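You operate a simulated robot arm through the tools that you are given. There is no shell and no other tool. Be economical: measure what you need, move in short steps, check, and stop when the job is done.

You run a simulated two-armed robot. Do the job below in one go: nothing can be reset, and whatever is moved stays where it is left.

TASK
Flush both sink taps in turn till they run clear, and shut them.
Fine: start with the tall tap; shut it before the short one is opened.

Only the result counts: the job must be done as asked and must still hold three seconds after the hand-in. Knocking over, shifting, dropping, spilling or breaking anything else fails it.

THE ROBOT
Two 7-joint arms with fingered hands on one trunk, on a carriage that runs on a rail from [-1.3, 120.1] to [0.7, -67.9] (x, y) and turns from -3.7 to 2.094 rad about z. Base frame: it is fixed where the carriage stands at the start and does not move with it; the origin is on the floor, on the carriage's upright axis, x ahead of it, y to its left, z up. Units: cm, rad, N and s.
The left shoulder is at the start at [7, 18.8, 137.3], the right one opposite. With the tool pointing down near the work surface each hand reaches from about 10 to 82 cm from the robot's upright axis, wherever it stands, measured 20 degrees to its own side. Places, roughly: short tap knob [80, -40, 100]; tall tap knob [80, -60, 110]. Payload 4 kg a hand.
The tool frame of a hand sits at the grasp point between the pads (the TCP): z along the fingers, y along the line on which they close. The tips reach 2.6 cm beyond it. Largest opening 13.2 cm; the body of the gripper starts 7.3 cm behind the TCP. The gripper is a hand of 4 fingers: y runs from the thumb to the fingers, the wrist lies at [0, 0, -22.4] in the tool frame, and closing takes about 1.5 s.
Orientation is told as [roll, pitch, yaw] about the base's x, y, z axes, in that order, counted from this pose: with the fingers straight down and closing along the base's y, the tool's x points along the base's -x, its y along +y and its z along -z.

THE INTERFACE
- The arms move only by the tool arm_command. It takes "left_plan", "right_plan" or both (then of equal length, played together; a hand with none holds still); each is text: rows parted by semicolons, each of 6 numbers parted by spaces: the shift along the tool's x, y, z in cm, then the turn, a rotation vector about the tool's x, y, z in rad. In form: x y z wx wy wz; .... A call has 1 to 20 rows; each row is the pose to reach, as a shift and turn from the pose commanded when the call began, along the tool's axes at that moment. "left_fingers" and "right_fingers" are, for a hand that has rows, the finger opening in cm, from 0 to 13.2, set as the call begins (left out, the last holds). A row lasts 0.2 s, in which the tool goes at most 5 cm and 0.15 rad; a call with a longer step from one row to the next is refused whole, and so is a gripper value outside its range. Where a pose cannot be reached the arm comes as near as it can. A force on the tool above 40 N (or 10 N above the force at the start of the call, whichever is more), or a blocked arm, ends the call early, and 0.2 s more pass. The fingers move at their own pace (about 7.2 cm/s each) and stop on an object; they squeeze with about 23 N. The grip force told is the motor's: it shows also when the fingers shut on nothing. Time passes only in rows, and 0.2 s behind the last, so rows that repeat a pose let the fingers close. It gives the time, the measured TCP pose, the force on the tool (base axes), the opening and the grip force at its end, in the units of the frame above (readings bear some noise), with the torque about the TCP (base axes, N m) and any sound that the robot's microphone picked up.
- Cameras (640 x 400 px; columns grow to the right, rows downward): "scene" is now at [12.86, -3.8, 160.37]; the picture's right is [-0.44, -0.90, 0.00], its down [-0.52, 0.25, -0.82] and it looks along [0.73, -0.36, -0.57] (base axes); focal length 265 px, centre (320, 200). "left" rides on the left gripper at [-7.3, 0.6, -9.4] in its tool frame; the picture's right is [-0.08, -1.00, 0.00], its down [0.79, -0.06, -0.62] and it looks along [0.61, -0.05, 0.79] (tool axes); focal length 230 px, centre (320, 200). "right" rides on the right gripper at [7.3, 0.6, -9.4] in its tool frame; the picture's right is [-0.08, 1.00, 0.00], its down [-0.78, -0.06, -0.62] and it looks along [-0.62, -0.05, 0.79] (tool axes); focal length 230 px, centre (320, 200). There is no depth. A picture from a camera that has moved, and an enlarged one, comes with that camera's place and axes in the base frame and with its lens.
- snapshot(camera): a new picture of that camera. The clock stands still meanwhile.
- move_column(by): slides the trunk up (or, below 0, down) by that many cm; the arms and the scene camera ride with it, the base frame stays. It gives what a move gives, with no picture.
- drive_base(legs): drives the robot by 1 to 6 legs, each [ahead, left, turn to the left] in cm, cm and rad, along the robot's own axes; the way and the turn of a leg run together, so that a leg with both is an arc; at most 150 cm and 3.142 rad a leg. The arms and the cameras ride along, it lands a little off, and it stops where it bumps. It keeps to its track: a leg is cut to what the track allows. It gives what a move gives.
- hand_shape(shape, hand): the hand has 4 fingers and takes this shape, open, in about a second: jaw (thumb against the fingers, like two jaws); tri (thumb and two fingers); tip (a fingertip pinch); poke (one finger out to press); point (the index stretched); flat (the hand flat); cup (the hand cupped); fist (a fist). The gripper value then closes the fingers along that shape, each until it touches; the sizes above hold for jaw. It gives what a move gives, with no picture.
- turn_head(pan, tilt): turns the head with the scene camera to pan (to the left, within 1.501 rad either way) and tilt (down, from -0.506 to 1.204), counted from straight ahead of the robot. It gives what a move gives.
- inspect(camera, box): a new picture of the part [left, top, right, bottom] of that camera's present view, enlarged. The clock stands still meanwhile.
- close_job(): hands the job in; it is judged then, once.

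Go step by step. Nothing tells you exact positions but the pictures and the camera data: compare them with the known pose of the tool, close in by small moves and look again before you grip or let go. The budget is 120 turns and 92 pictures, counting those below and the enlarged ones. Unless the task says otherwise, let go and move clear before handing in.

The tools are called after ">>>" as a command line: name --argument value ..., lists and objects as JSON in quotes. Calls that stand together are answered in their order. arm_command: Moves the arms, as the interface text tells. Its arguments: {"type":"object","properties":{"left_plan":{"type":"string"},"left_fingers":{"type":"number"},"right_plan":{"type":"string"},"right_fingers":{"type":"number"}},"required":[]} The other tools are called the same way: move_column (by) slides the trunk up or down; hand_shape (shape, hand) gives the hand a shape; drive_base (legs) drives the base; turn_head (pan, tilt) turns the head that bears the scene camera; snapshot (camera) takes a picture; inspect (camera, box) takes an enlarged picture of a part of a camera's view; close_job () hands the job in.

At the start:

```text
clock: 0.0
left_tool_pos: [55.77, -3.5, 130.1]
left_orientation: [0.0, -0.001, 0.0]
left_force: [-0.5, 0.1, -0.6]
left_torque: [0.01, -0.02, -0.04]
left_opening: 13.18
left_grip_force: 0.0
left_shape: jaw
right_tool_pos: [26.81, -31.01, 130.88]
right_orientation: [0.001, 0.001, 0.0]
right_force: [-0.9, -0.1, 0.6]
right_torque: [-0.01, -0.03, -0.02]
right_opening: 13.19
right_grip_force: 0.2
right_shape: jaw
trunk travel left (down, up): [-85.0, 9.0]
robot x, y, heading: [-0.46, -0.11, 0.001]
head pan, tilt: [-0.457, 0.613]
```

scene: 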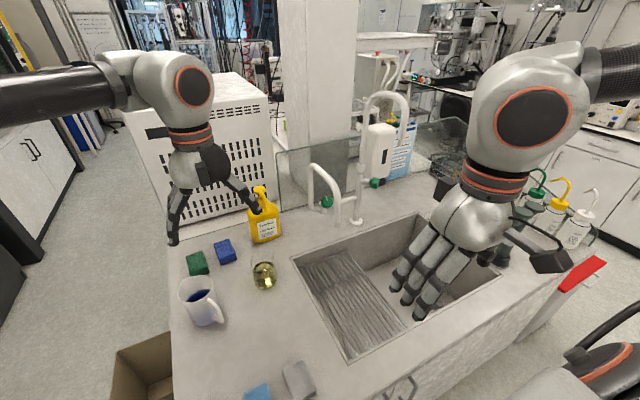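
right: 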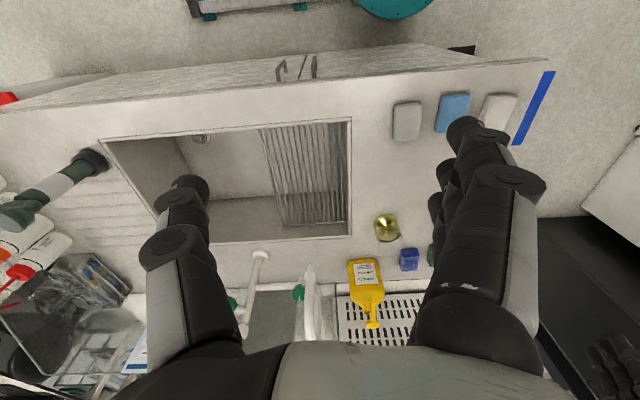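
left: 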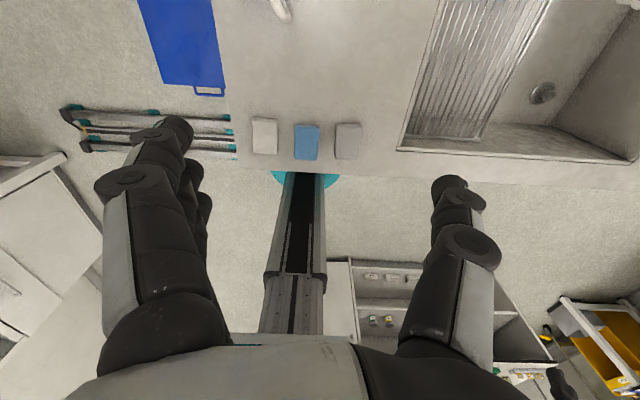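

I see a sink with two gooseneck taps (green knobs) at the back right. I'll enlarge the tap area to locate the knobs.

>>> inspect --camera "scene" --box '[280, 70, 440, 250]'

>>> inspect --camera "right" --box '[200, 220, 360, 340]'

```text
2.22 times, centred on (360, 160) of scene
camera zoom: at [12.86, -3.8, 160.37], right [-0.44, -0.9, 0.0], down [-0.52, 0.25, -0.82], along [0.73, -0.36, -0.57], focal length 588 px, centre (231, 289)
```

zoom: 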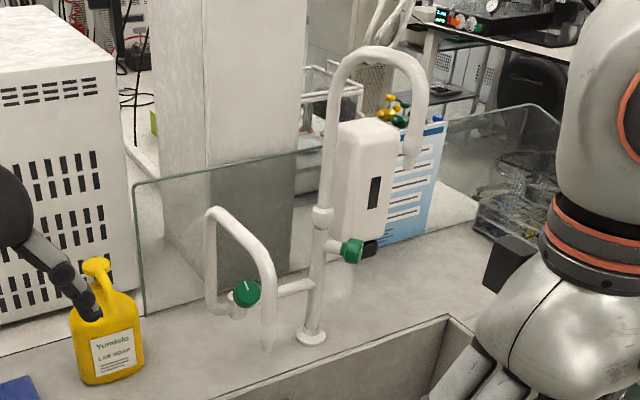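

```text
3.33 times, centred on (280, 280) of right
camera zoom: at [19.5, -30.53, 140.21], right [0.08, 1.0, 0.0], down [0.78, -0.06, 0.62], along [0.62, -0.05, -0.79], focal length 767 px, centre (453, -67)
```

zoom: 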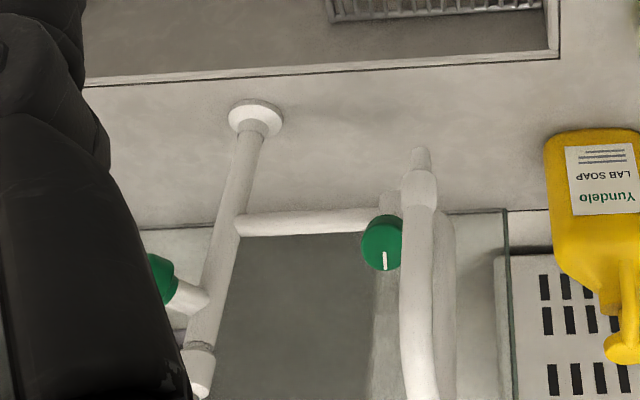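

The short knob is at about (85,-42,102), facing the robot. The tall knob is at about (81,-61,107), facing roughly -y. I'll pull the left hand back, drive to the right along the rail, and look again.

>>> arm_command --left_plan "4 0 0 0 0 0; 8 1 0 0 0 0; 12 2 0 0 0 0; 16 3 0 0 0 0; 20 4 0 0 0 0; 23 5 0 0 0 0; 26 6 0 0 0 0; 26 6 0 0 0 0"

>>> drive_base --legs '[[0, -50, 0]]'

>>> snapshot --camera "scene"

>>> snapshot --camera "right"

```text
clock: 1.8
left_tool_pos: [29.61, 2.45, 130.08]
left_orientation: [0.0, 0.001, 0.003]
left_force: [0.0, -0.3, -0.1]
left_torque: [0.02, 0.01, 0.02]
left_opening: 13.18
left_grip_force: 0.0
left_shape: jaw
right_tool_pos: [26.77, -31.02, 130.97]
right_orientation: [0.001, 0.001, 0.0]
right_force: [0.4, 0.3, -0.4]
right_torque: [0.04, -0.01, -0.01]
right_opening: 13.18
right_grip_force: 0.0
right_shape: jaw
trunk travel left (down, up): [-85.0, 9.0]
robot x, y, heading: [0.23, 0.16, 0.004]
head pan, tilt: [-0.457, 0.613]
```

```text
clock: 4.8
left_tool_pos: [30.37, -48.35, 130.08]
left_orientation: [-0.002, 0.001, 0.004]
left_force: [0.8, 0.1, 0.7]
left_torque: [-0.04, 0.0, -0.03]
left_opening: 13.15
left_grip_force: 0.1
left_shape: jaw
right_tool_pos: [27.44, -81.73, 131.01]
right_orientation: [-0.002, 0.0, 0.0]
right_force: [0.3, 0.5, -0.1]
right_torque: [0.04, -0.03, -0.02]
right_opening: 13.18
right_grip_force: 0.1
right_shape: jaw
trunk travel left (down, up): [-85.0, 9.0]
robot x, y, heading: [0.48, -51.07, -0.001]
head pan, tilt: [-0.457, 0.613]
```

```text
86 pictures are left
camera scene: at [13.41, -54.53, 160.38], right [-0.44, -0.9, 0.0], down [-0.52, 0.25, -0.82], along [0.74, -0.36, -0.57], focal length 265 px, centre (320, 200)
```

scene: 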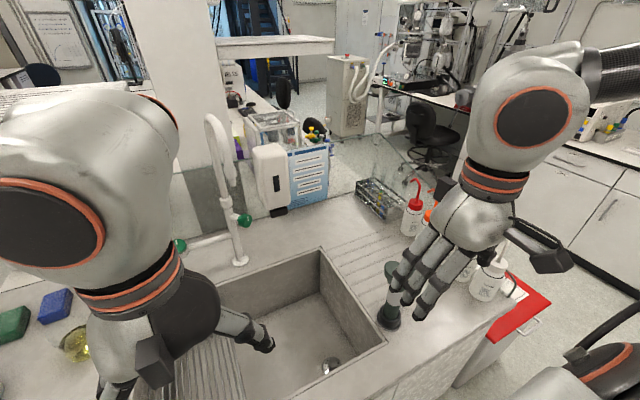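

```text
85 pictures are left
camera right: at [20.11, -81.28, 140.25], right [0.08, 1.0, 0.0], down [0.78, -0.06, 0.62], along [0.62, -0.05, -0.79], focal length 230 px, centre (320, 200)
```

right: 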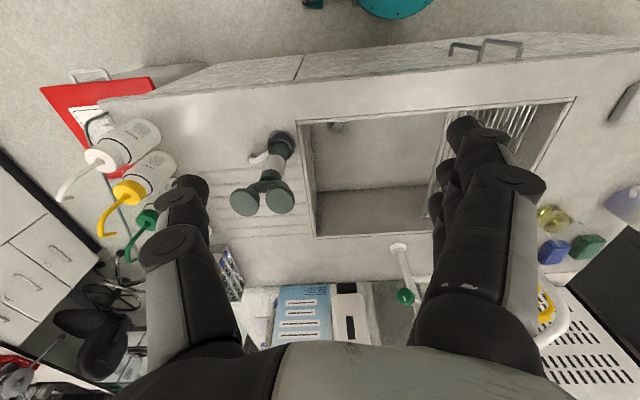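

The tall knob sits to the right of its riser. I'll zoom in for its axis and dimensions.

>>> inspect --camera "scene" --box '[160, 100, 340, 280]'

>>> inspect --camera "right" --box '[240, 220, 440, 345]'

```text
2.22 times, centred on (250, 190) of scene
camera zoom: at [13.41, -54.53, 160.38], right [-0.44, -0.9, 0.0], down [-0.52, 0.25, -0.82], along [0.74, -0.36, -0.57], focal length 588 px, centre (476, 222)
```

zoom: 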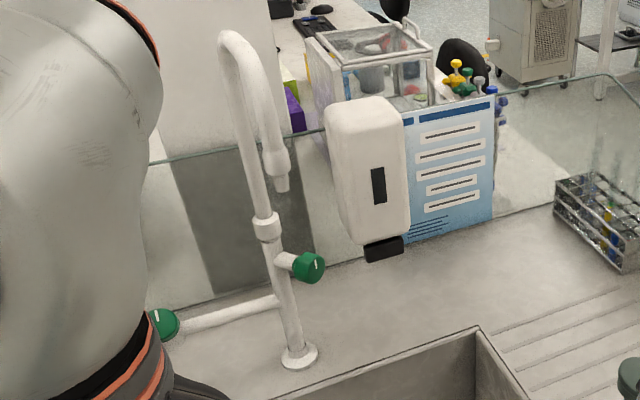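

```text
3.20 times, centred on (340, 282) of right
camera zoom: at [20.11, -81.28, 140.25], right [0.08, 1.0, 0.0], down [0.78, -0.06, 0.62], along [0.62, -0.05, -0.79], focal length 736 px, centre (256, -64)
```

zoom: 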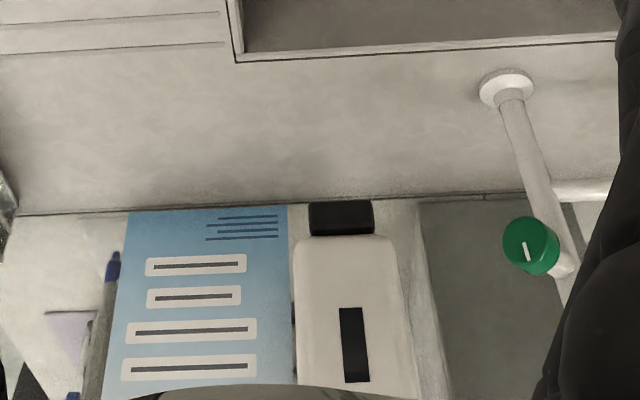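

Tall knob: face centre about (84,-62,106), diameter about 4.5, with a horizontal axis pointing out toward (-x,-y) at 45°. I'll turn the right hand to point along (0.72,0.69,0), staying high for now.

>>> arm_command --right_plan "-3.2 0.22 0.5 -0.0495 -0.124 -0.0495; -6.4 0.45 1 -0.099 -0.248 -0.099; -9.6 0.67 1.5 -0.1485 -0.372 -0.1485; -12.8 0.9 2 -0.198 -0.496 -0.198; -16 1.1 2.5 -0.2475 -0.62 -0.2475; -19.2 1.3 3 -0.297 -0.744 -0.297; -22.4 1.5 3.5 -0.3465 -0.868 -0.3465; -25.6 1.8 4 -0.396 -0.992 -0.396; -28.8 2 4.5 -0.4455 -1.116 -0.4455; -32 2.2 5 -0.495 -1.24 -0.495; -35.2 2.5 5.5 -0.5445 -1.364 -0.5445; -38.4 2.7 6 -0.594 -1.488 -0.594; -38.4 2.7 6 -0.594 -1.488 -0.594" --right_fingers 7.5

>>> snapshot --camera "scene"

>>> snapshot --camera "right"

```text
clock: 7.6
left_tool_pos: [29.93, -48.79, 130.21]
left_orientation: [0.002, -0.004, 0.002]
left_force: [-0.6, -0.2, -0.6]
left_torque: [0.03, -0.01, 0.02]
left_opening: 13.2
left_grip_force: 0.1
left_shape: jaw
right_tool_pos: [65.6, -79.45, 125.11]
right_orientation: [-2.806, -1.566, -2.716]
right_force: [-0.8, -1.0, 0.0]
right_torque: [0.0, 0.03, -0.02]
right_opening: 7.53
right_grip_force: 0.1
right_shape: jaw
right hand out of reach, approached as far as the arm can: row 10
trunk travel left (down, up): [-85.0, 9.0]
robot x, y, heading: [0.59, -51.51, 0.004]
head pan, tilt: [-0.457, 0.613]
```

```text
82 pictures are left
camera scene: at [12.99, -55.02, 160.4], right [-0.44, -0.9, 0.0], down [-0.51, 0.25, -0.82], along [0.74, -0.36, -0.57], focal length 265 px, centre (320, 200)
```

scene: 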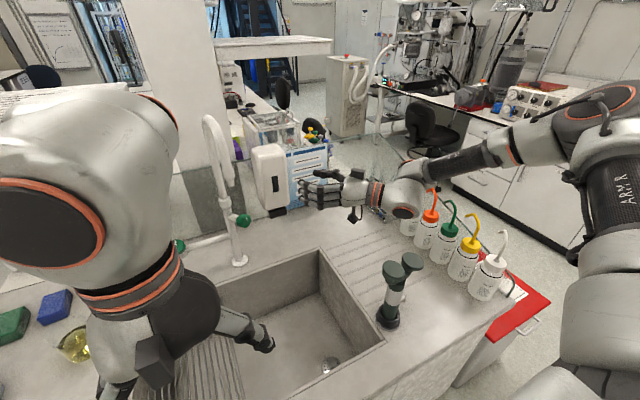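

```text
81 pictures are left
camera right: at [58.55, -85.58, 117.68], right [-0.69, 0.72, 0.08], down [-0.41, -0.47, 0.78], along [0.6, 0.51, 0.62], focal length 230 px, centre (320, 200)
```

right: 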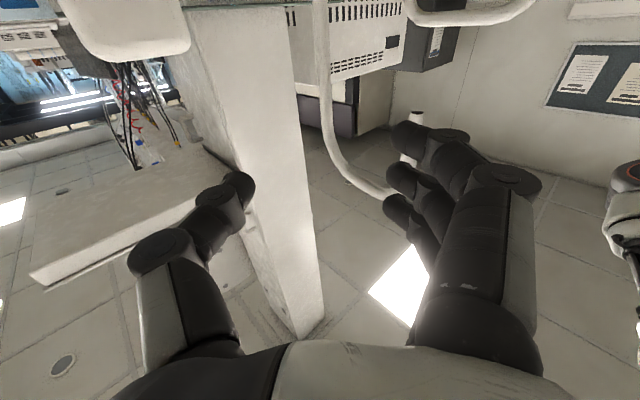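

The hand points the right way and the forearm is clear of the bottles and eyewash. Next I'll advance along the knob axis, then lower to knob height.

>>> arm_command --right_plan "0 0 4 0 0 0; 0 0 8 0 0 0; 0 0 11 0 0 0; 4 0 11 0 0 0; 8 0 11 0 0 0; 12 0 11 0 0 0; 16 0 11 0 0 0; 19 0 11 0 0 0; 19 0 11 0 0 0"

>>> inspect --camera "scene" --box '[160, 100, 420, 300]'

>>> snapshot --camera "right"

```text
clock: 9.6
left_tool_pos: [30.39, -48.52, 130.06]
left_orientation: [0.001, 0.001, 0.004]
left_force: [-0.5, -0.2, -0.1]
left_torque: [-0.04, -0.05, 0.01]
left_opening: 13.2
left_grip_force: 0.1
left_shape: jaw
right_tool_pos: [67.84, -74.52, 117.68]
right_orientation: [-0.381, -1.572, 1.145]
right_force: [-1.0, -0.4, 0.7]
right_torque: [0.02, 0.01, 0.02]
right_opening: 7.52
right_grip_force: 0.1
right_shape: jaw
right hand out of reach, approached as far as the arm can: row 4, 5, 6, 7, 8, 9
trunk travel left (down, up): [-85.0, 9.0]
robot x, y, heading: [0.5, -51.1, 0.004]
head pan, tilt: [-0.457, 0.613]
```

```text
2.00 times, centred on (290, 200) of scene
camera zoom: at [13.4, -54.77, 160.37], right [-0.44, -0.9, 0.0], down [-0.52, 0.25, -0.82], along [0.74, -0.36, -0.57], focal length 530 px, centre (380, 200)
```

zoom: 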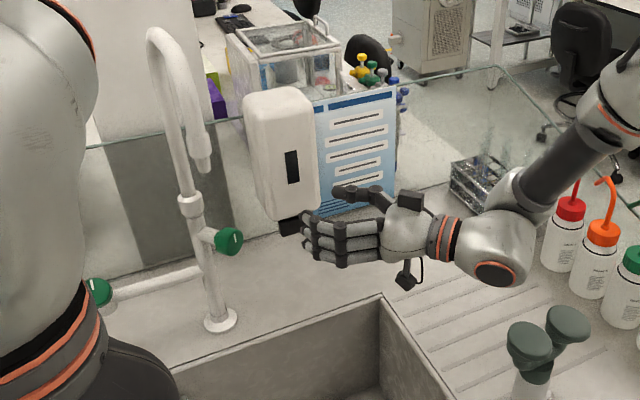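

```text
79 pictures are left
camera right: at [60.69, -80.77, 110.23], right [-0.69, 0.72, 0.08], down [-0.4, -0.47, 0.79], along [0.6, 0.51, 0.61], focal length 230 px, centre (320, 200)
```

right: 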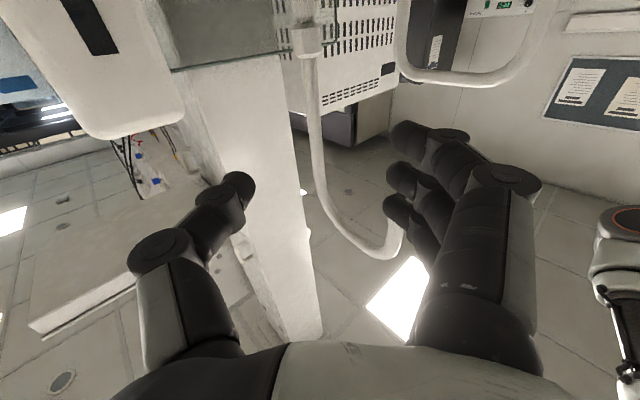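

The arm ran into a joint limit with this roll. I'll roll the hand thumb-up (-π/2 about its axis) and see whether it then reaches.

>>> arm_command --right_plan "0 0 0 0 0 -0.143; 0 0 0 0 0 -0.286; 0 0 0 0 0 -0.429; 0 0 0 0 0 -0.572; 0 0 0 0 0 -0.715; 0 0 0 0 0 -0.858; 0 0 0 0 0 -1.0; 0 0 0 0 0 -1.144; 0 0 0 0 0 -1.287; 0 0 0 0 0 -1.43; 0 0 0 0 0 -1.571; 0 0 0 0 0 -1.571"

>>> inspect --camera "scene" --box '[160, 100, 420, 300]'

>>> snapshot --camera "right"

```text
clock: 12.2
left_tool_pos: [30.4, -48.44, 130.17]
left_orientation: [0.0, 0.0, 0.003]
left_force: [0.2, -0.5, -0.3]
left_torque: [-0.04, 0.0, -0.01]
left_opening: 13.17
left_grip_force: 0.0
left_shape: jaw
right_tool_pos: [68.72, -74.2, 118.44]
right_orientation: [-1.571, 0.002, 2.333]
right_force: [0.1, 0.4, 0.4]
right_torque: [0.02, -0.02, 0.02]
right_opening: 7.52
right_grip_force: 0.1
right_shape: jaw
trunk travel left (down, up): [-85.0, 9.0]
robot x, y, heading: [0.56, -51.22, -0.005]
head pan, tilt: [-0.457, 0.613]
```

```text
2.00 times, centred on (290, 200) of scene
camera zoom: at [13.41, -54.76, 160.37], right [-0.44, -0.9, 0.0], down [-0.52, 0.25, -0.82], along [0.74, -0.36, -0.57], focal length 530 px, centre (380, 200)
```

zoom: 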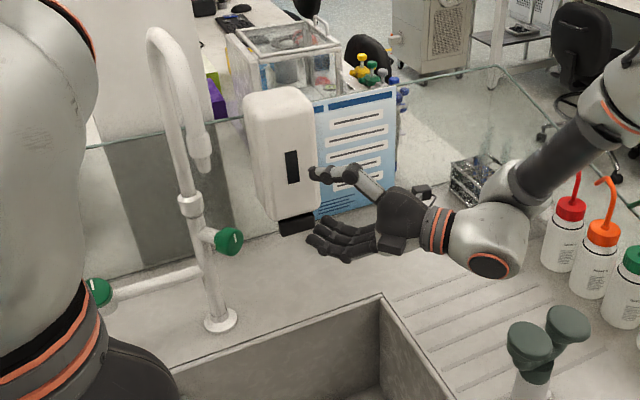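

```text
77 pictures are left
camera right: at [67.04, -86.05, 117.74], right [-0.05, 0.05, -1.0], down [-0.99, 0.14, 0.06], along [0.15, 0.99, 0.05], focal length 230 px, centre (320, 200)
```

right: 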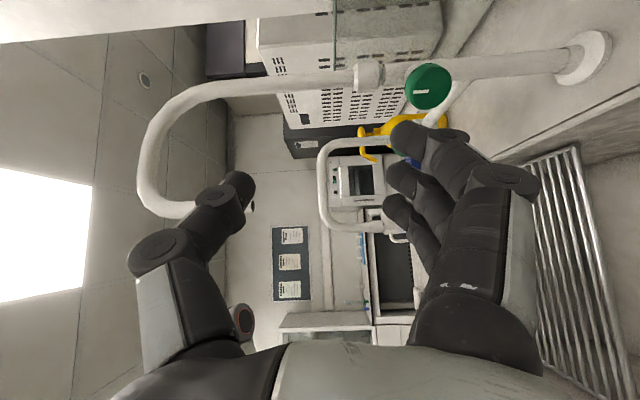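

This roll reaches. The knob face refines to about (82.7,-62,106.6). I'll zoom in to judge the exact axis and the mark.

>>> inspect --camera "right" --box '[360, 40, 480, 115]'

>>> inspect --camera "scene" --box '[180, 180, 276, 240]'

```text
5.33 times, centred on (420, 78) of right
camera zoom: at [67.04, -86.05, 117.74], right [-0.05, 0.05, -1.0], down [-0.99, 0.14, 0.06], along [0.15, 0.99, 0.05], focal length 1227 px, centre (-213, 853)
```

zoom: 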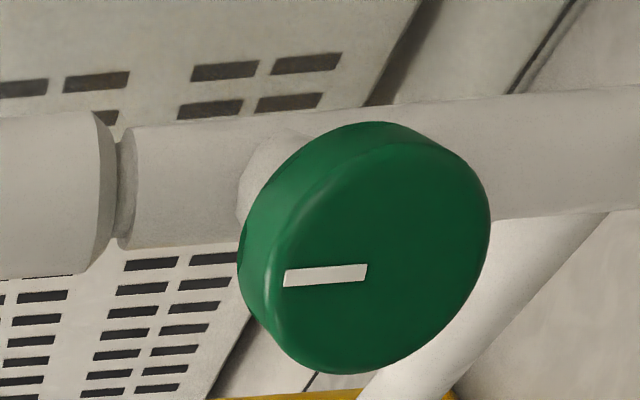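

```text
6.67 times, centred on (228, 210) of scene
camera zoom: at [13.41, -54.76, 160.37], right [-0.44, -0.9, 0.0], down [-0.52, 0.25, -0.82], along [0.74, -0.36, -0.57], focal length 1765 px, centre (933, 133)
```

zoom: 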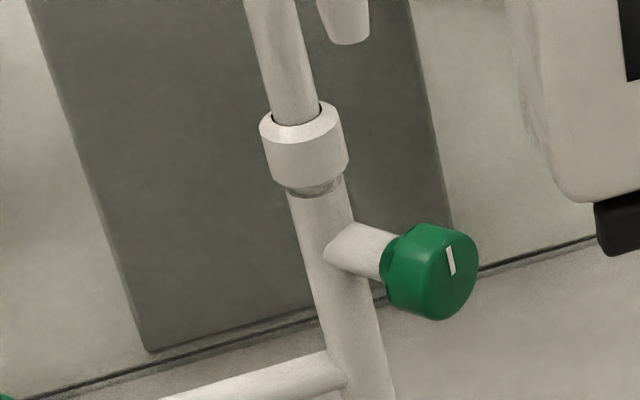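

The axis is about 45°, the knob about 4.7 cm wide and 3.2 cm deep. I'll line up with it at a standoff.

>>> arm_command --right_plan "0.2 3 2.5 0 0 0; 0.4 6 5 0 0 0; 0.6 9 7.5 0 0 0; 0.8 11.84 10 0 0 0; 0.8 11.84 10 0 0 0"

>>> inspect --camera "scene" --box '[180, 150, 340, 270]'

>>> snapshot --camera "right"

```text
clock: 13.4
left_tool_pos: [30.33, -48.54, 130.17]
left_orientation: [0.001, -0.001, 0.002]
left_force: [0.4, 0.4, 0.3]
left_torque: [-0.01, 0.01, 0.0]
left_opening: 13.19
left_grip_force: 0.1
left_shape: jaw
right_tool_pos: [69.64, -72.49, 119.23]
right_orientation: [-1.571, 0.001, 2.332]
right_force: [-0.6, -0.1, 0.1]
right_torque: [-0.04, 0.01, 0.03]
right_opening: 7.52
right_grip_force: 0.0
right_shape: jaw
right hand out of reach, approached as far as the arm can: row 1, 2, 3, 4, 5
trunk travel left (down, up): [-85.0, 9.0]
robot x, y, heading: [0.36, -50.84, 0.005]
head pan, tilt: [-0.457, 0.613]
```

```text
3.33 times, centred on (260, 210) of scene
camera zoom: at [13.41, -54.76, 160.37], right [-0.44, -0.9, 0.0], down [-0.52, 0.25, -0.82], along [0.74, -0.36, -0.57], focal length 883 px, centre (520, 167)
```

zoom: 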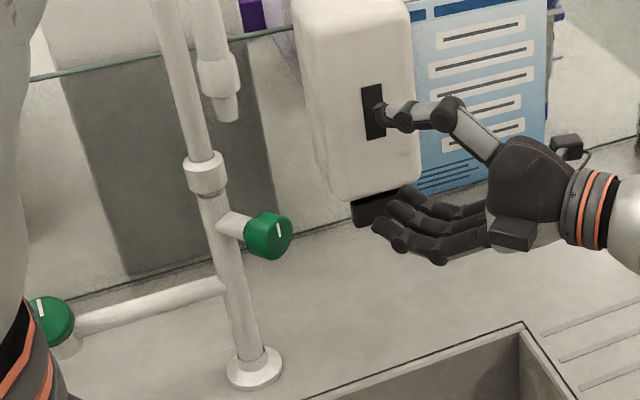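

```text
73 pictures are left
camera right: at [67.88, -84.26, 118.48], right [-0.05, 0.06, -1.0], down [-0.99, 0.14, 0.06], along [0.15, 0.99, 0.05], focal length 230 px, centre (320, 200)
```

right: 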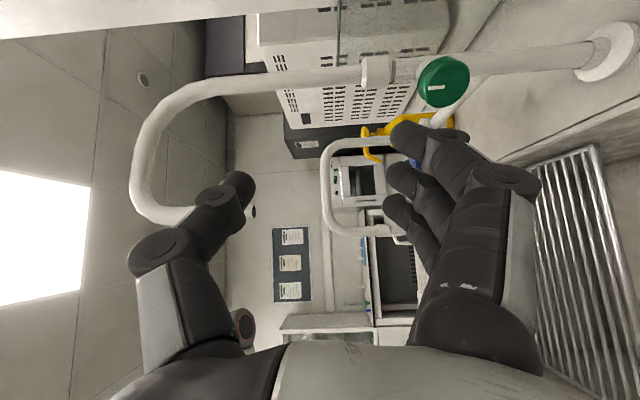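

Still at a limit, probably the wrist bend from the high shoulder. Lowering the trunk should flatten the forearm, so I'll go down 8 cm and try to advance.

>>> move_column --by -8

>>> arm_command --right_plan "0 0 2 0 0 0; 0 0 4 0 0 0; 0 0 6 0 0 0; 0 0 8 0 0 0; 0 0 8 0 0 0"

>>> snapshot --camera "scene"

```text
clock: 14.6
left_tool_pos: [30.22, -48.54, 122.16]
left_orientation: [0.001, 0.0, 0.005]
left_force: [0.2, -0.1, -0.4]
left_torque: [-0.04, 0.01, -0.03]
left_opening: 13.2
left_grip_force: 0.1
left_shape: jaw
right_tool_pos: [69.51, -72.55, 111.13]
right_orientation: [-1.57, -0.001, 2.331]
right_force: [0.0, -0.2, -0.4]
right_torque: [-0.03, -0.03, 0.01]
right_opening: 7.56
right_grip_force: 0.1
right_shape: jaw
trunk travel left (down, up): [-77.0, 17.0]
robot x, y, heading: [0.47, -50.93, -0.005]
head pan, tilt: [-0.457, 0.613]
```

```text
clock: 15.8
left_tool_pos: [30.38, -48.43, 122.19]
left_orientation: [0.001, 0.0, 0.003]
left_force: [0.7, 0.3, -0.2]
left_torque: [-0.02, -0.01, 0.01]
left_opening: 13.19
left_grip_force: 0.1
left_shape: jaw
right_tool_pos: [72.61, -68.99, 114.33]
right_orientation: [-1.568, 0.001, 2.331]
right_force: [0.4, -0.4, 0.3]
right_torque: [-0.03, -0.05, -0.05]
right_opening: 7.54
right_grip_force: 0.0
right_shape: jaw
right hand out of reach, approached as far as the arm can: row 1, 2, 3, 4, 5
trunk travel left (down, up): [-77.0, 17.0]
robot x, y, heading: [0.72, -51.37, 0.004]
head pan, tilt: [-0.457, 0.613]
```

```text
72 pictures are left
camera scene: at [13.4, -54.76, 152.37], right [-0.44, -0.9, 0.0], down [-0.52, 0.25, -0.82], along [0.74, -0.36, -0.57], focal length 265 px, centre (320, 200)
```

scene: 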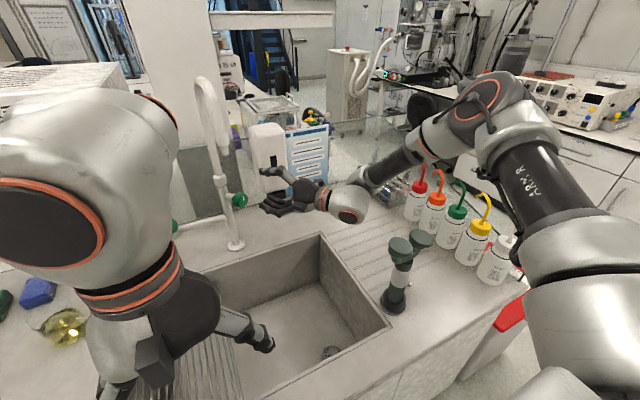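

The forearm is steep and the elbow high, so the hand needs the trunk lower still. I'll raise the hand relative to the trunk, drop the trunk 14 cm, and look.

>>> arm_command --right_plan "0 -2.5 0 0 0 0; 0 -5 0 0 0 0; 0 -7.5 0 0 0 0; 0 -7.5 0 0 0 0"

>>> move_column --by -14

>>> snapshot --camera "scene"

```text
clock: 16.8
left_tool_pos: [30.36, -48.37, 122.15]
left_orientation: [0.001, 0.001, 0.003]
left_force: [0.3, 0.1, -0.2]
left_torque: [0.0, -0.02, 0.0]
left_opening: 13.18
left_grip_force: 0.0
left_shape: jaw
right_tool_pos: [72.44, -68.73, 122.0]
right_orientation: [-1.571, 0.001, 2.331]
right_force: [0.8, -0.3, 0.2]
right_torque: [0.01, 0.01, 0.01]
right_opening: 7.53
right_grip_force: 0.1
right_shape: jaw
trunk travel left (down, up): [-77.0, 17.0]
robot x, y, heading: [0.29, -50.71, 0.002]
head pan, tilt: [-0.457, 0.613]
```

```text
clock: 18.4
left_tool_pos: [30.34, -48.49, 108.14]
left_orientation: [0.0, -0.001, 0.004]
left_force: [1.4, 0.6, 0.9]
left_torque: [-0.03, -0.01, 0.0]
left_opening: 13.19
left_grip_force: 0.0
left_shape: jaw
right_tool_pos: [72.65, -68.85, 107.96]
right_orientation: [-1.57, 0.0, 2.332]
right_force: [0.6, 0.0, 0.3]
right_torque: [-0.01, 0.01, 0.0]
right_opening: 7.53
right_grip_force: 0.0
right_shape: jaw
trunk travel left (down, up): [-63.0, 31.0]
robot x, y, heading: [0.53, -50.74, 0.004]
head pan, tilt: [-0.457, 0.613]
```

```text
71 pictures are left
camera scene: at [13.39, -54.75, 138.38], right [-0.44, -0.9, 0.0], down [-0.52, 0.25, -0.82], along [0.74, -0.36, -0.57], focal length 265 px, centre (320, 200)
```

scene: 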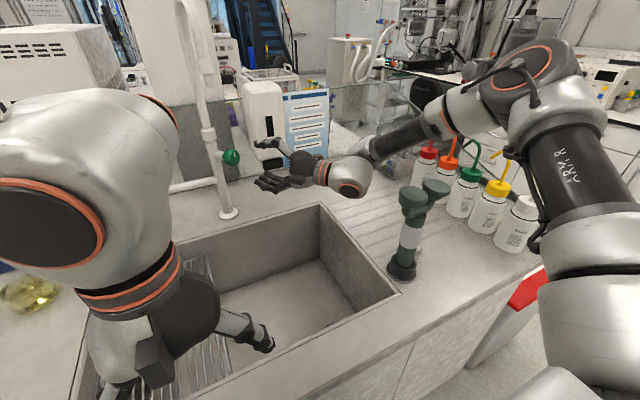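

Clear of the eyewash and bottles. Next I'll centre on the knob's axis, with a small advance.

>>> arm_command --right_plan "1 0.7 1.5 0 0 0; 1.96 1.36 3 0 0 0; 1.96 1.36 3 0 0 0"

>>> snapshot --camera "right"

>>> inspect --camera "scene" --box '[180, 90, 340, 210]'

```text
clock: 19.2
left_tool_pos: [30.31, -48.44, 108.11]
left_orientation: [0.001, 0.0, 0.004]
left_force: [-0.2, -0.5, -0.2]
left_torque: [0.02, -0.01, -0.03]
left_opening: 13.18
left_grip_force: 0.0
left_shape: jaw
right_tool_pos: [76.03, -68.12, 106.46]
right_orientation: [-1.571, 0.0, 2.334]
right_force: [0.4, 0.0, 0.1]
right_torque: [-0.06, 0.0, -0.03]
right_opening: 7.53
right_grip_force: 0.1
right_shape: jaw
trunk travel left (down, up): [-63.0, 31.0]
robot x, y, heading: [0.35, -51.2, 0.004]
head pan, tilt: [-0.457, 0.613]
```

```text
70 pictures are left
camera right: at [74.21, -79.92, 105.83], right [-0.05, 0.06, -1.0], down [-0.99, 0.14, 0.06], along [0.15, 0.99, 0.05], focal length 230 px, centre (320, 200)
```

right: 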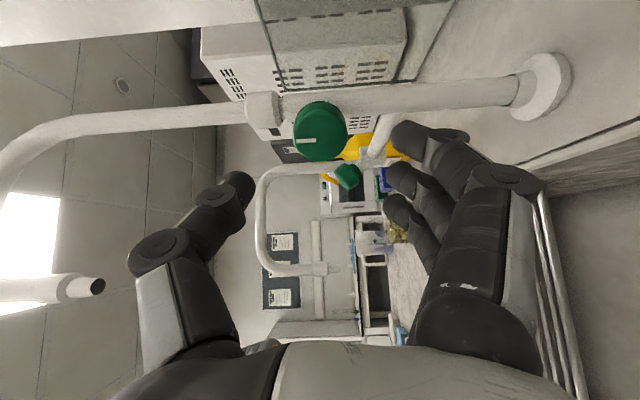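

```text
3.33 times, centred on (260, 150) of scene
camera zoom: at [13.36, -54.78, 138.37], right [-0.44, -0.9, 0.0], down [-0.52, 0.25, -0.82], along [0.74, -0.36, -0.57], focal length 883 px, centre (520, 367)
```

zoom: 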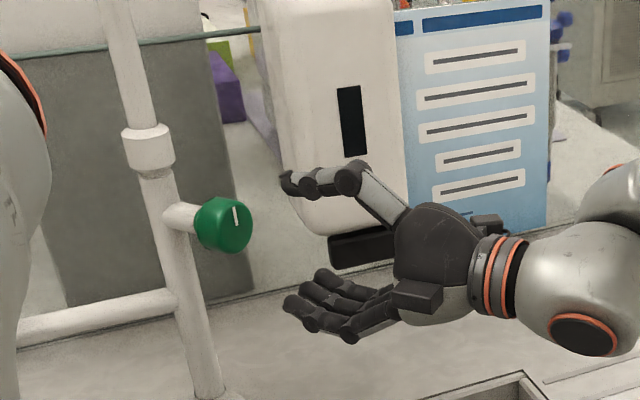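

Aligned to within 0.4 cm; the face is about 8.5 cm ahead. Advancing to bracket the knob.

>>> arm_command --right_plan "0.3 -0.2 2.5 0 0 0; 0.3 -0.2 5 0 0 0; 0.3 -0.2 7.3 0 0 0; 0.3 -0.2 9.3 0 0 0; 0.3 -0.2 9.3 0 0 0"

>>> snapshot --camera "right"

>>> inspect --camera "scene" --box '[180, 90, 340, 210]'

```text
clock: 20.4
left_tool_pos: [30.41, -48.52, 108.16]
left_orientation: [-0.001, 0.0, 0.004]
left_force: [-0.1, 0.9, 0.5]
left_torque: [-0.01, 0.0, 0.0]
left_opening: 13.19
left_grip_force: 0.1
left_shape: jaw
right_tool_pos: [78.5, -64.93, 109.04]
right_orientation: [-1.569, 0.002, 2.333]
right_force: [0.5, 0.2, -0.7]
right_torque: [0.01, -0.02, -0.02]
right_opening: 7.55
right_grip_force: 0.0
right_shape: jaw
right hand out of reach, approached as far as the arm can: row 2, 3, 4, 5
trunk travel left (down, up): [-63.0, 31.0]
robot x, y, heading: [0.27, -50.98, 0.004]
head pan, tilt: [-0.457, 0.613]
```

```text
68 pictures are left
camera right: at [76.78, -76.83, 108.43], right [-0.05, 0.06, -1.0], down [-0.99, 0.14, 0.06], along [0.15, 0.99, 0.05], focal length 230 px, centre (320, 200)
```

right: 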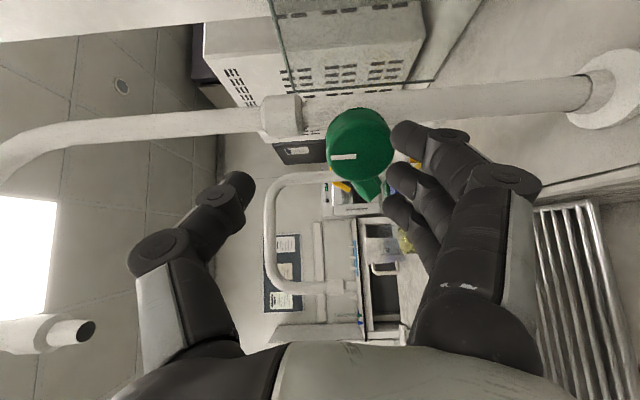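

```text
3.33 times, centred on (260, 150) of scene
camera zoom: at [13.4, -54.76, 138.37], right [-0.44, -0.9, 0.0], down [-0.52, 0.25, -0.82], along [0.74, -0.36, -0.57], focal length 883 px, centre (520, 367)
```

zoom: 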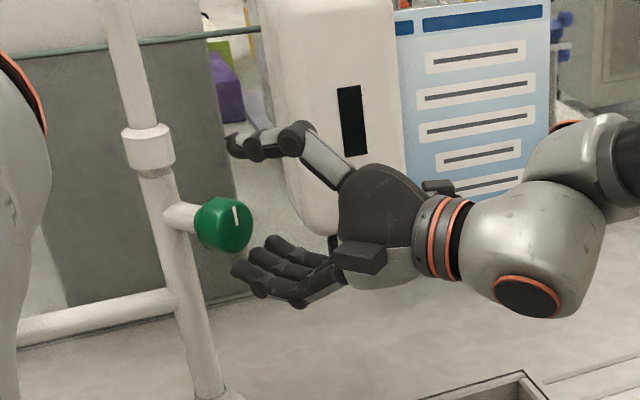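

Same wrist limit again. I'll back off, raise the hand, lower the trunk another 14 cm, then return.

>>> arm_command --right_plan "0.5 0 -4 0 0 0; 1 -4 -5 0 0 0; 1 -8 -5 0 0 0; 1 -11 -5 0 0 0; 1 -11 -5 0 0 0"

>>> move_column --by -14

>>> snapshot --camera "scene"

```text
clock: 21.6
left_tool_pos: [30.45, -48.47, 108.18]
left_orientation: [-0.001, 0.0, 0.004]
left_force: [0.3, 0.0, -0.4]
left_torque: [-0.01, 0.02, -0.02]
left_opening: 13.17
left_grip_force: 0.2
left_shape: jaw
right_tool_pos: [75.75, -69.29, 120.17]
right_orientation: [-1.569, 0.0, 2.332]
right_force: [0.2, 0.5, 0.0]
right_torque: [-0.02, -0.04, 0.02]
right_opening: 7.53
right_grip_force: 0.1
right_shape: jaw
trunk travel left (down, up): [-63.0, 31.0]
robot x, y, heading: [0.61, -51.01, 0.003]
head pan, tilt: [-0.457, 0.613]
```

```text
clock: 23.3
left_tool_pos: [30.17, -48.46, 94.29]
left_orientation: [-0.001, 0.0, 0.004]
left_force: [-0.5, -0.2, 0.7]
left_torque: [0.03, 0.02, 0.01]
left_opening: 13.21
left_grip_force: 0.0
left_shape: jaw
right_tool_pos: [75.64, -69.31, 106.29]
right_orientation: [-1.571, 0.0, 2.333]
right_force: [0.3, -0.4, -1.2]
right_torque: [-0.01, 0.0, -0.03]
right_opening: 7.55
right_grip_force: 0.1
right_shape: jaw
trunk travel left (down, up): [-49.0, 45.0]
robot x, y, heading: [0.8, -51.04, 0.001]
head pan, tilt: [-0.457, 0.613]
```

```text
66 pictures are left
camera scene: at [13.38, -54.75, 124.38], right [-0.44, -0.9, 0.0], down [-0.52, 0.25, -0.82], along [0.74, -0.36, -0.57], focal length 265 px, centre (320, 200)
```

scene: 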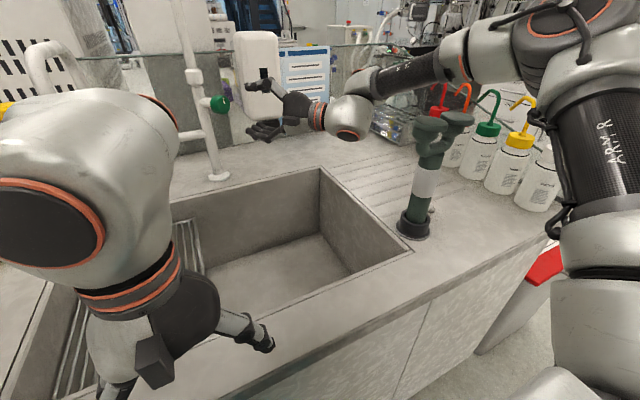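

Lower trunk, clear arm. Advancing again along the axis.

>>> arm_command --right_plan "-0.2 -0.4 2.5 0 0 0; -0.2 -0.4 5 0 0 0; -0.2 -0.4 7 0 0 0; -0.2 -0.4 8.5 0 0 0; -0.2 -0.4 8.5 0 0 0"

>>> snapshot --camera "right"

>>> inspect --camera "scene" --box '[160, 50, 320, 150]'

```text
clock: 24.5
left_tool_pos: [30.05, -48.41, 94.22]
left_orientation: [-0.001, -0.001, 0.004]
left_force: [0.2, 0.2, -0.8]
left_torque: [-0.04, -0.01, 0.0]
left_opening: 13.15
left_grip_force: 0.1
left_shape: jaw
right_tool_pos: [81.4, -63.09, 106.81]
right_orientation: [-1.572, 0.004, 2.333]
right_force: [-0.7, 0.5, 0.1]
right_torque: [-0.03, -0.01, 0.0]
right_opening: 7.54
right_grip_force: 0.0
right_shape: jaw
trunk travel left (down, up): [-49.0, 45.0]
robot x, y, heading: [0.56, -50.93, 0.003]
head pan, tilt: [-0.457, 0.613]
```

```text
65 pictures are left
camera right: at [79.61, -75.02, 106.17], right [-0.05, 0.05, -1.0], down [-0.99, 0.14, 0.06], along [0.15, 0.99, 0.05], focal length 230 px, centre (320, 200)
```

right: 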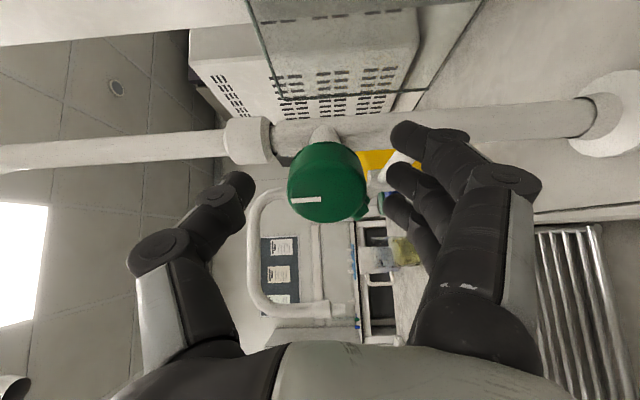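

```text
4.00 times, centred on (240, 100) of scene
camera zoom: at [13.18, -54.64, 124.45], right [-0.44, -0.9, 0.0], down [-0.51, 0.25, -0.82], along [0.74, -0.36, -0.57], focal length 1059 px, centre (640, 600)
```

zoom: 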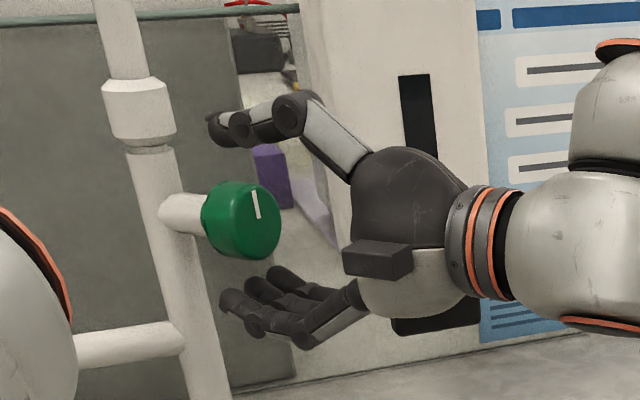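

TCP is at the face plane, centred. I'll advance 1.2 cm more and close.

>>> arm_command --right_plan "0 0.2 0.6 0 0 0; 0 0.3 1.2 0 0 0; 0 0.3 1.2 0 0 0"

>>> arm_command --right_plan "0 0 0 0 0 0; 0 0 0 0 0 0; 0 0 0 0 0 0; 0 0 0 0 0 0; 0 0 0 0 0 0; 0 0 0 0 0 0; 0 0 0 0 0 0" --right_fingers 2

>>> snapshot --camera "right"

>>> inspect --camera "scene" --box '[160, 50, 320, 150]'

```text
clock: 25.3
left_tool_pos: [29.69, -47.94, 94.3]
left_orientation: [-0.005, -0.007, 0.003]
left_force: [0.0, -0.6, 0.1]
left_torque: [-0.01, -0.02, 0.01]
left_opening: 13.16
left_grip_force: 0.0
left_shape: jaw
right_tool_pos: [81.37, -62.09, 107.58]
right_orientation: [-1.578, 0.013, 2.331]
right_force: [0.5, -0.4, -0.4]
right_torque: [-0.03, 0.01, -0.03]
right_opening: 7.55
right_grip_force: 0.1
right_shape: jaw
trunk travel left (down, up): [-49.0, 45.0]
robot x, y, heading: [0.32, -51.1, 0.004]
head pan, tilt: [-0.457, 0.613]
```

```text
clock: 26.9
left_tool_pos: [29.71, -48.08, 94.46]
left_orientation: [-0.005, -0.009, 0.004]
left_force: [-0.2, -0.3, -0.6]
left_torque: [-0.03, 0.02, -0.04]
left_opening: 13.17
left_grip_force: 0.0
left_shape: jaw
right_tool_pos: [81.43, -61.96, 107.22]
right_orientation: [-1.576, 0.011, 2.332]
right_force: [-0.2, 2.2, 8.6]
right_torque: [0.08, -0.17, 0.02]
right_opening: 2.32
right_grip_force: 23.1
right_shape: jaw
trunk travel left (down, up): [-49.0, 45.0]
robot x, y, heading: [0.35, -51.2, 0.005]
head pan, tilt: [-0.457, 0.613]
```

```text
63 pictures are left
camera right: at [79.75, -73.86, 106.67], right [-0.04, 0.05, -1.0], down [-0.99, 0.14, 0.05], along [0.14, 0.99, 0.04], focal length 230 px, centre (320, 200)
```

right: 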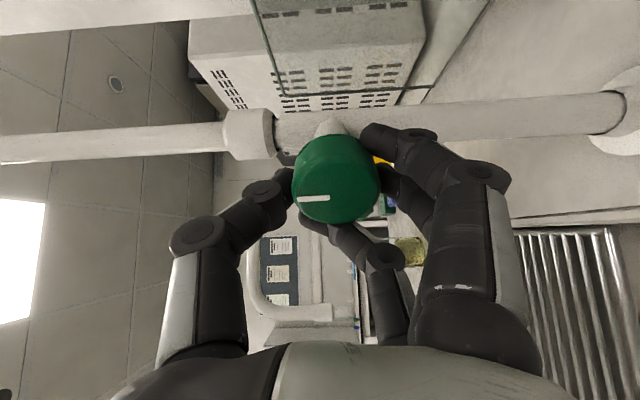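

```text
4.00 times, centred on (240, 100) of scene
camera zoom: at [12.55, -54.22, 124.49], right [-0.44, -0.9, 0.0], down [-0.51, 0.25, -0.82], along [0.74, -0.36, -0.57], focal length 1059 px, centre (640, 600)
```

zoom: 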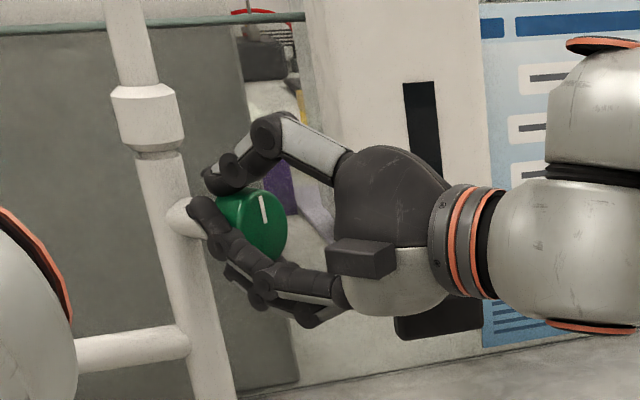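

The grip is a bit off-centre, and the trunk reacted slightly during the advance, so something may be touching. Checking the whole scene before turning.

>>> snapshot --camera "scene"

>>> turn_head --pan -0.9 --tilt 0.6

>>> snapshot --camera "scene"

```text
61 pictures are left
camera scene: at [12.55, -54.22, 124.49], right [-0.44, -0.9, 0.0], down [-0.51, 0.25, -0.82], along [0.74, -0.36, -0.57], focal length 265 px, centre (320, 200)
```

scene: 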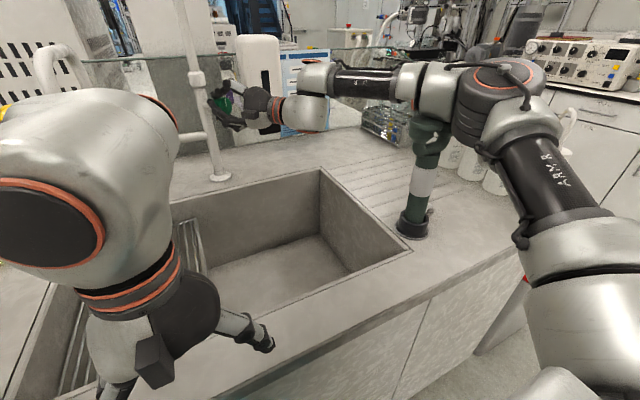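

```text
clock: 27.8
left_tool_pos: [29.68, -48.06, 94.32]
left_orientation: [-0.005, -0.009, 0.003]
left_force: [-0.4, 0.2, 1.0]
left_torque: [-0.01, -0.01, -0.01]
left_opening: 13.18
left_grip_force: 0.0
left_shape: jaw
right_tool_pos: [81.5, -61.99, 107.33]
right_orientation: [-1.576, 0.013, 2.335]
right_force: [-2.7, 3.8, 10.4]
right_torque: [0.15, -0.19, 0.03]
right_opening: 2.31
right_grip_force: 22.6
right_shape: jaw
trunk travel left (down, up): [-49.0, 45.0]
robot x, y, heading: [0.85, -51.4, 0.004]
head pan, tilt: [-0.901, 0.6]
```

```text
60 pictures are left
camera scene: at [10.16, -57.26, 124.59], right [-0.78, -0.62, 0.0], down [-0.35, 0.44, -0.83], along [0.52, -0.65, -0.56], focal length 265 px, centre (320, 200)
```

scene: 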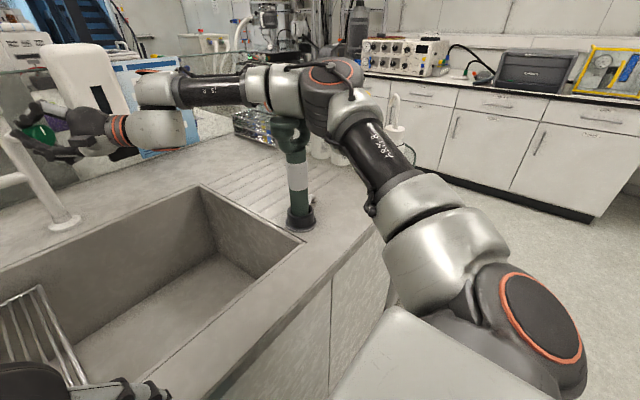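

The elbow has dropped close to the eyewash, which this roll forces. I'll open, back out, lift, and try a palm-down roll, which lets the forearm stay steep and high.

>>> arm_command --right_plan "0 0 0 0 0 0; 0 0 0 0 0 0; 0 0 0 0 0 0; 0 0 0 0 0 0; 0 0 -1 0 0 0" --right_fingers 9.5

>>> snapshot --camera "scene"

>>> inspect --camera "scene" --box '[200, 60, 440, 210]'

```text
clock: 29.0
left_tool_pos: [29.92, -48.08, 94.4]
left_orientation: [-0.005, -0.006, 0.004]
left_force: [1.1, 0.0, -0.5]
left_torque: [0.01, 0.02, 0.0]
left_opening: 13.18
left_grip_force: 0.1
left_shape: jaw
right_tool_pos: [81.36, -62.65, 106.72]
right_orientation: [-1.57, 0.006, 2.332]
right_force: [0.3, -0.2, -0.9]
right_torque: [0.03, -0.03, 0.02]
right_opening: 9.46
right_grip_force: 0.1
right_shape: jaw
trunk travel left (down, up): [-49.0, 45.0]
robot x, y, heading: [0.52, -50.71, 0.004]
head pan, tilt: [-0.901, 0.6]
```

```text
59 pictures are left
camera scene: at [10.46, -57.33, 124.52], right [-0.78, -0.62, 0.0], down [-0.35, 0.44, -0.83], along [0.52, -0.65, -0.56], focal length 265 px, centre (320, 200)
```

scene: 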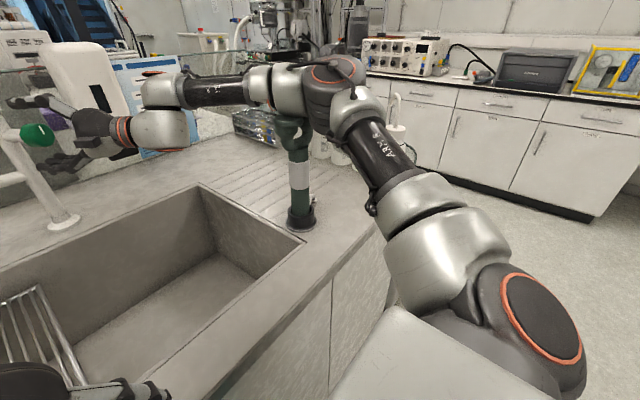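

```text
2.67 times, centred on (320, 135) of scene
camera zoom: at [10.46, -57.33, 124.52], right [-0.78, -0.62, 0.0], down [-0.35, 0.44, -0.83], along [0.52, -0.65, -0.56], focal length 706 px, centre (320, 373)
```

zoom: 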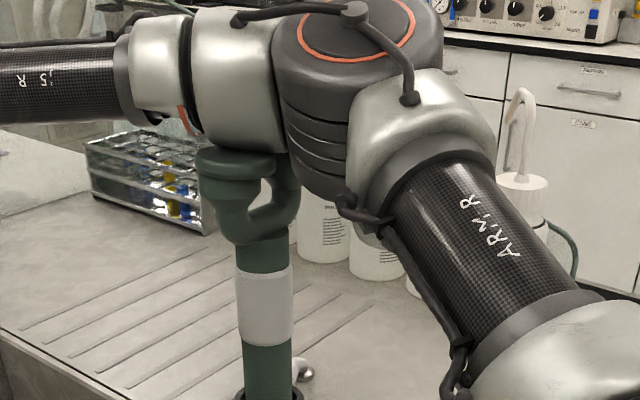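

The elbow is resting on the eyewash head. I'll lift the trunk slightly, retreat along the axis, and lift more.

>>> move_column --by 1.0

>>> arm_command --right_plan "0 0 -1.5 0 0 0; 0 0 -3 0 0 0; 0 0 -4.5 0 0 0; 0 0 -6 0 0 0; 0 0 -6 0 0 0"

>>> move_column --by 10

>>> snapshot --camera "scene"

```text
clock: 29.6
left_tool_pos: [30.31, -48.43, 95.14]
left_orientation: [-0.001, -0.001, 0.003]
left_force: [-0.8, -0.4, 1.0]
left_torque: [-0.01, -0.02, 0.0]
left_opening: 13.15
left_grip_force: 0.0
left_shape: jaw
right_tool_pos: [81.73, -63.13, 107.19]
right_orientation: [-1.569, 0.0, 2.333]
right_force: [0.0, -0.4, 0.4]
right_torque: [0.0, 0.0, -0.05]
right_opening: 9.5
right_grip_force: 0.0
right_shape: jaw
trunk travel left (down, up): [-50.0, 44.0]
robot x, y, heading: [0.43, -51.28, 0.006]
head pan, tilt: [-0.901, 0.6]
```

```text
clock: 30.8
left_tool_pos: [30.42, -48.51, 95.17]
left_orientation: [0.001, 0.001, 0.003]
left_force: [-1.4, 0.2, -0.3]
left_torque: [0.01, 0.03, -0.02]
left_opening: 13.15
left_grip_force: 0.1
left_shape: jaw
right_tool_pos: [77.5, -67.2, 107.51]
right_orientation: [-1.571, 0.001, 2.333]
right_force: [-1.0, 0.0, -0.5]
right_torque: [0.0, 0.02, 0.02]
right_opening: 9.48
right_grip_force: 0.2
right_shape: jaw
trunk travel left (down, up): [-50.0, 44.0]
robot x, y, heading: [0.34, -50.74, 0.003]
head pan, tilt: [-0.901, 0.6]
```

```text
clock: 32.1
left_tool_pos: [30.34, -48.5, 105.02]
left_orientation: [0.001, 0.001, 0.005]
left_force: [0.6, -0.7, -0.3]
left_torque: [0.02, 0.0, -0.02]
left_opening: 13.21
left_grip_force: 0.0
left_shape: jaw
right_tool_pos: [77.48, -67.19, 117.38]
right_orientation: [-1.571, 0.0, 2.332]
right_force: [0.1, 0.6, 0.4]
right_torque: [0.0, -0.01, 0.01]
right_opening: 9.5
right_grip_force: 0.0
right_shape: jaw
trunk travel left (down, up): [-60.0, 34.0]
robot x, y, heading: [0.65, -51.21, 0.003]
head pan, tilt: [-0.901, 0.6]
```

```text
57 pictures are left
camera scene: at [11.04, -57.81, 135.46], right [-0.78, -0.62, 0.0], down [-0.35, 0.44, -0.82], along [0.51, -0.65, -0.57], focal length 265 px, centre (320, 200)
```

scene: 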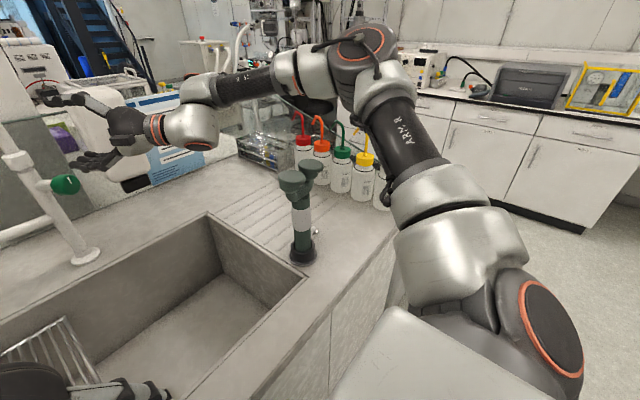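

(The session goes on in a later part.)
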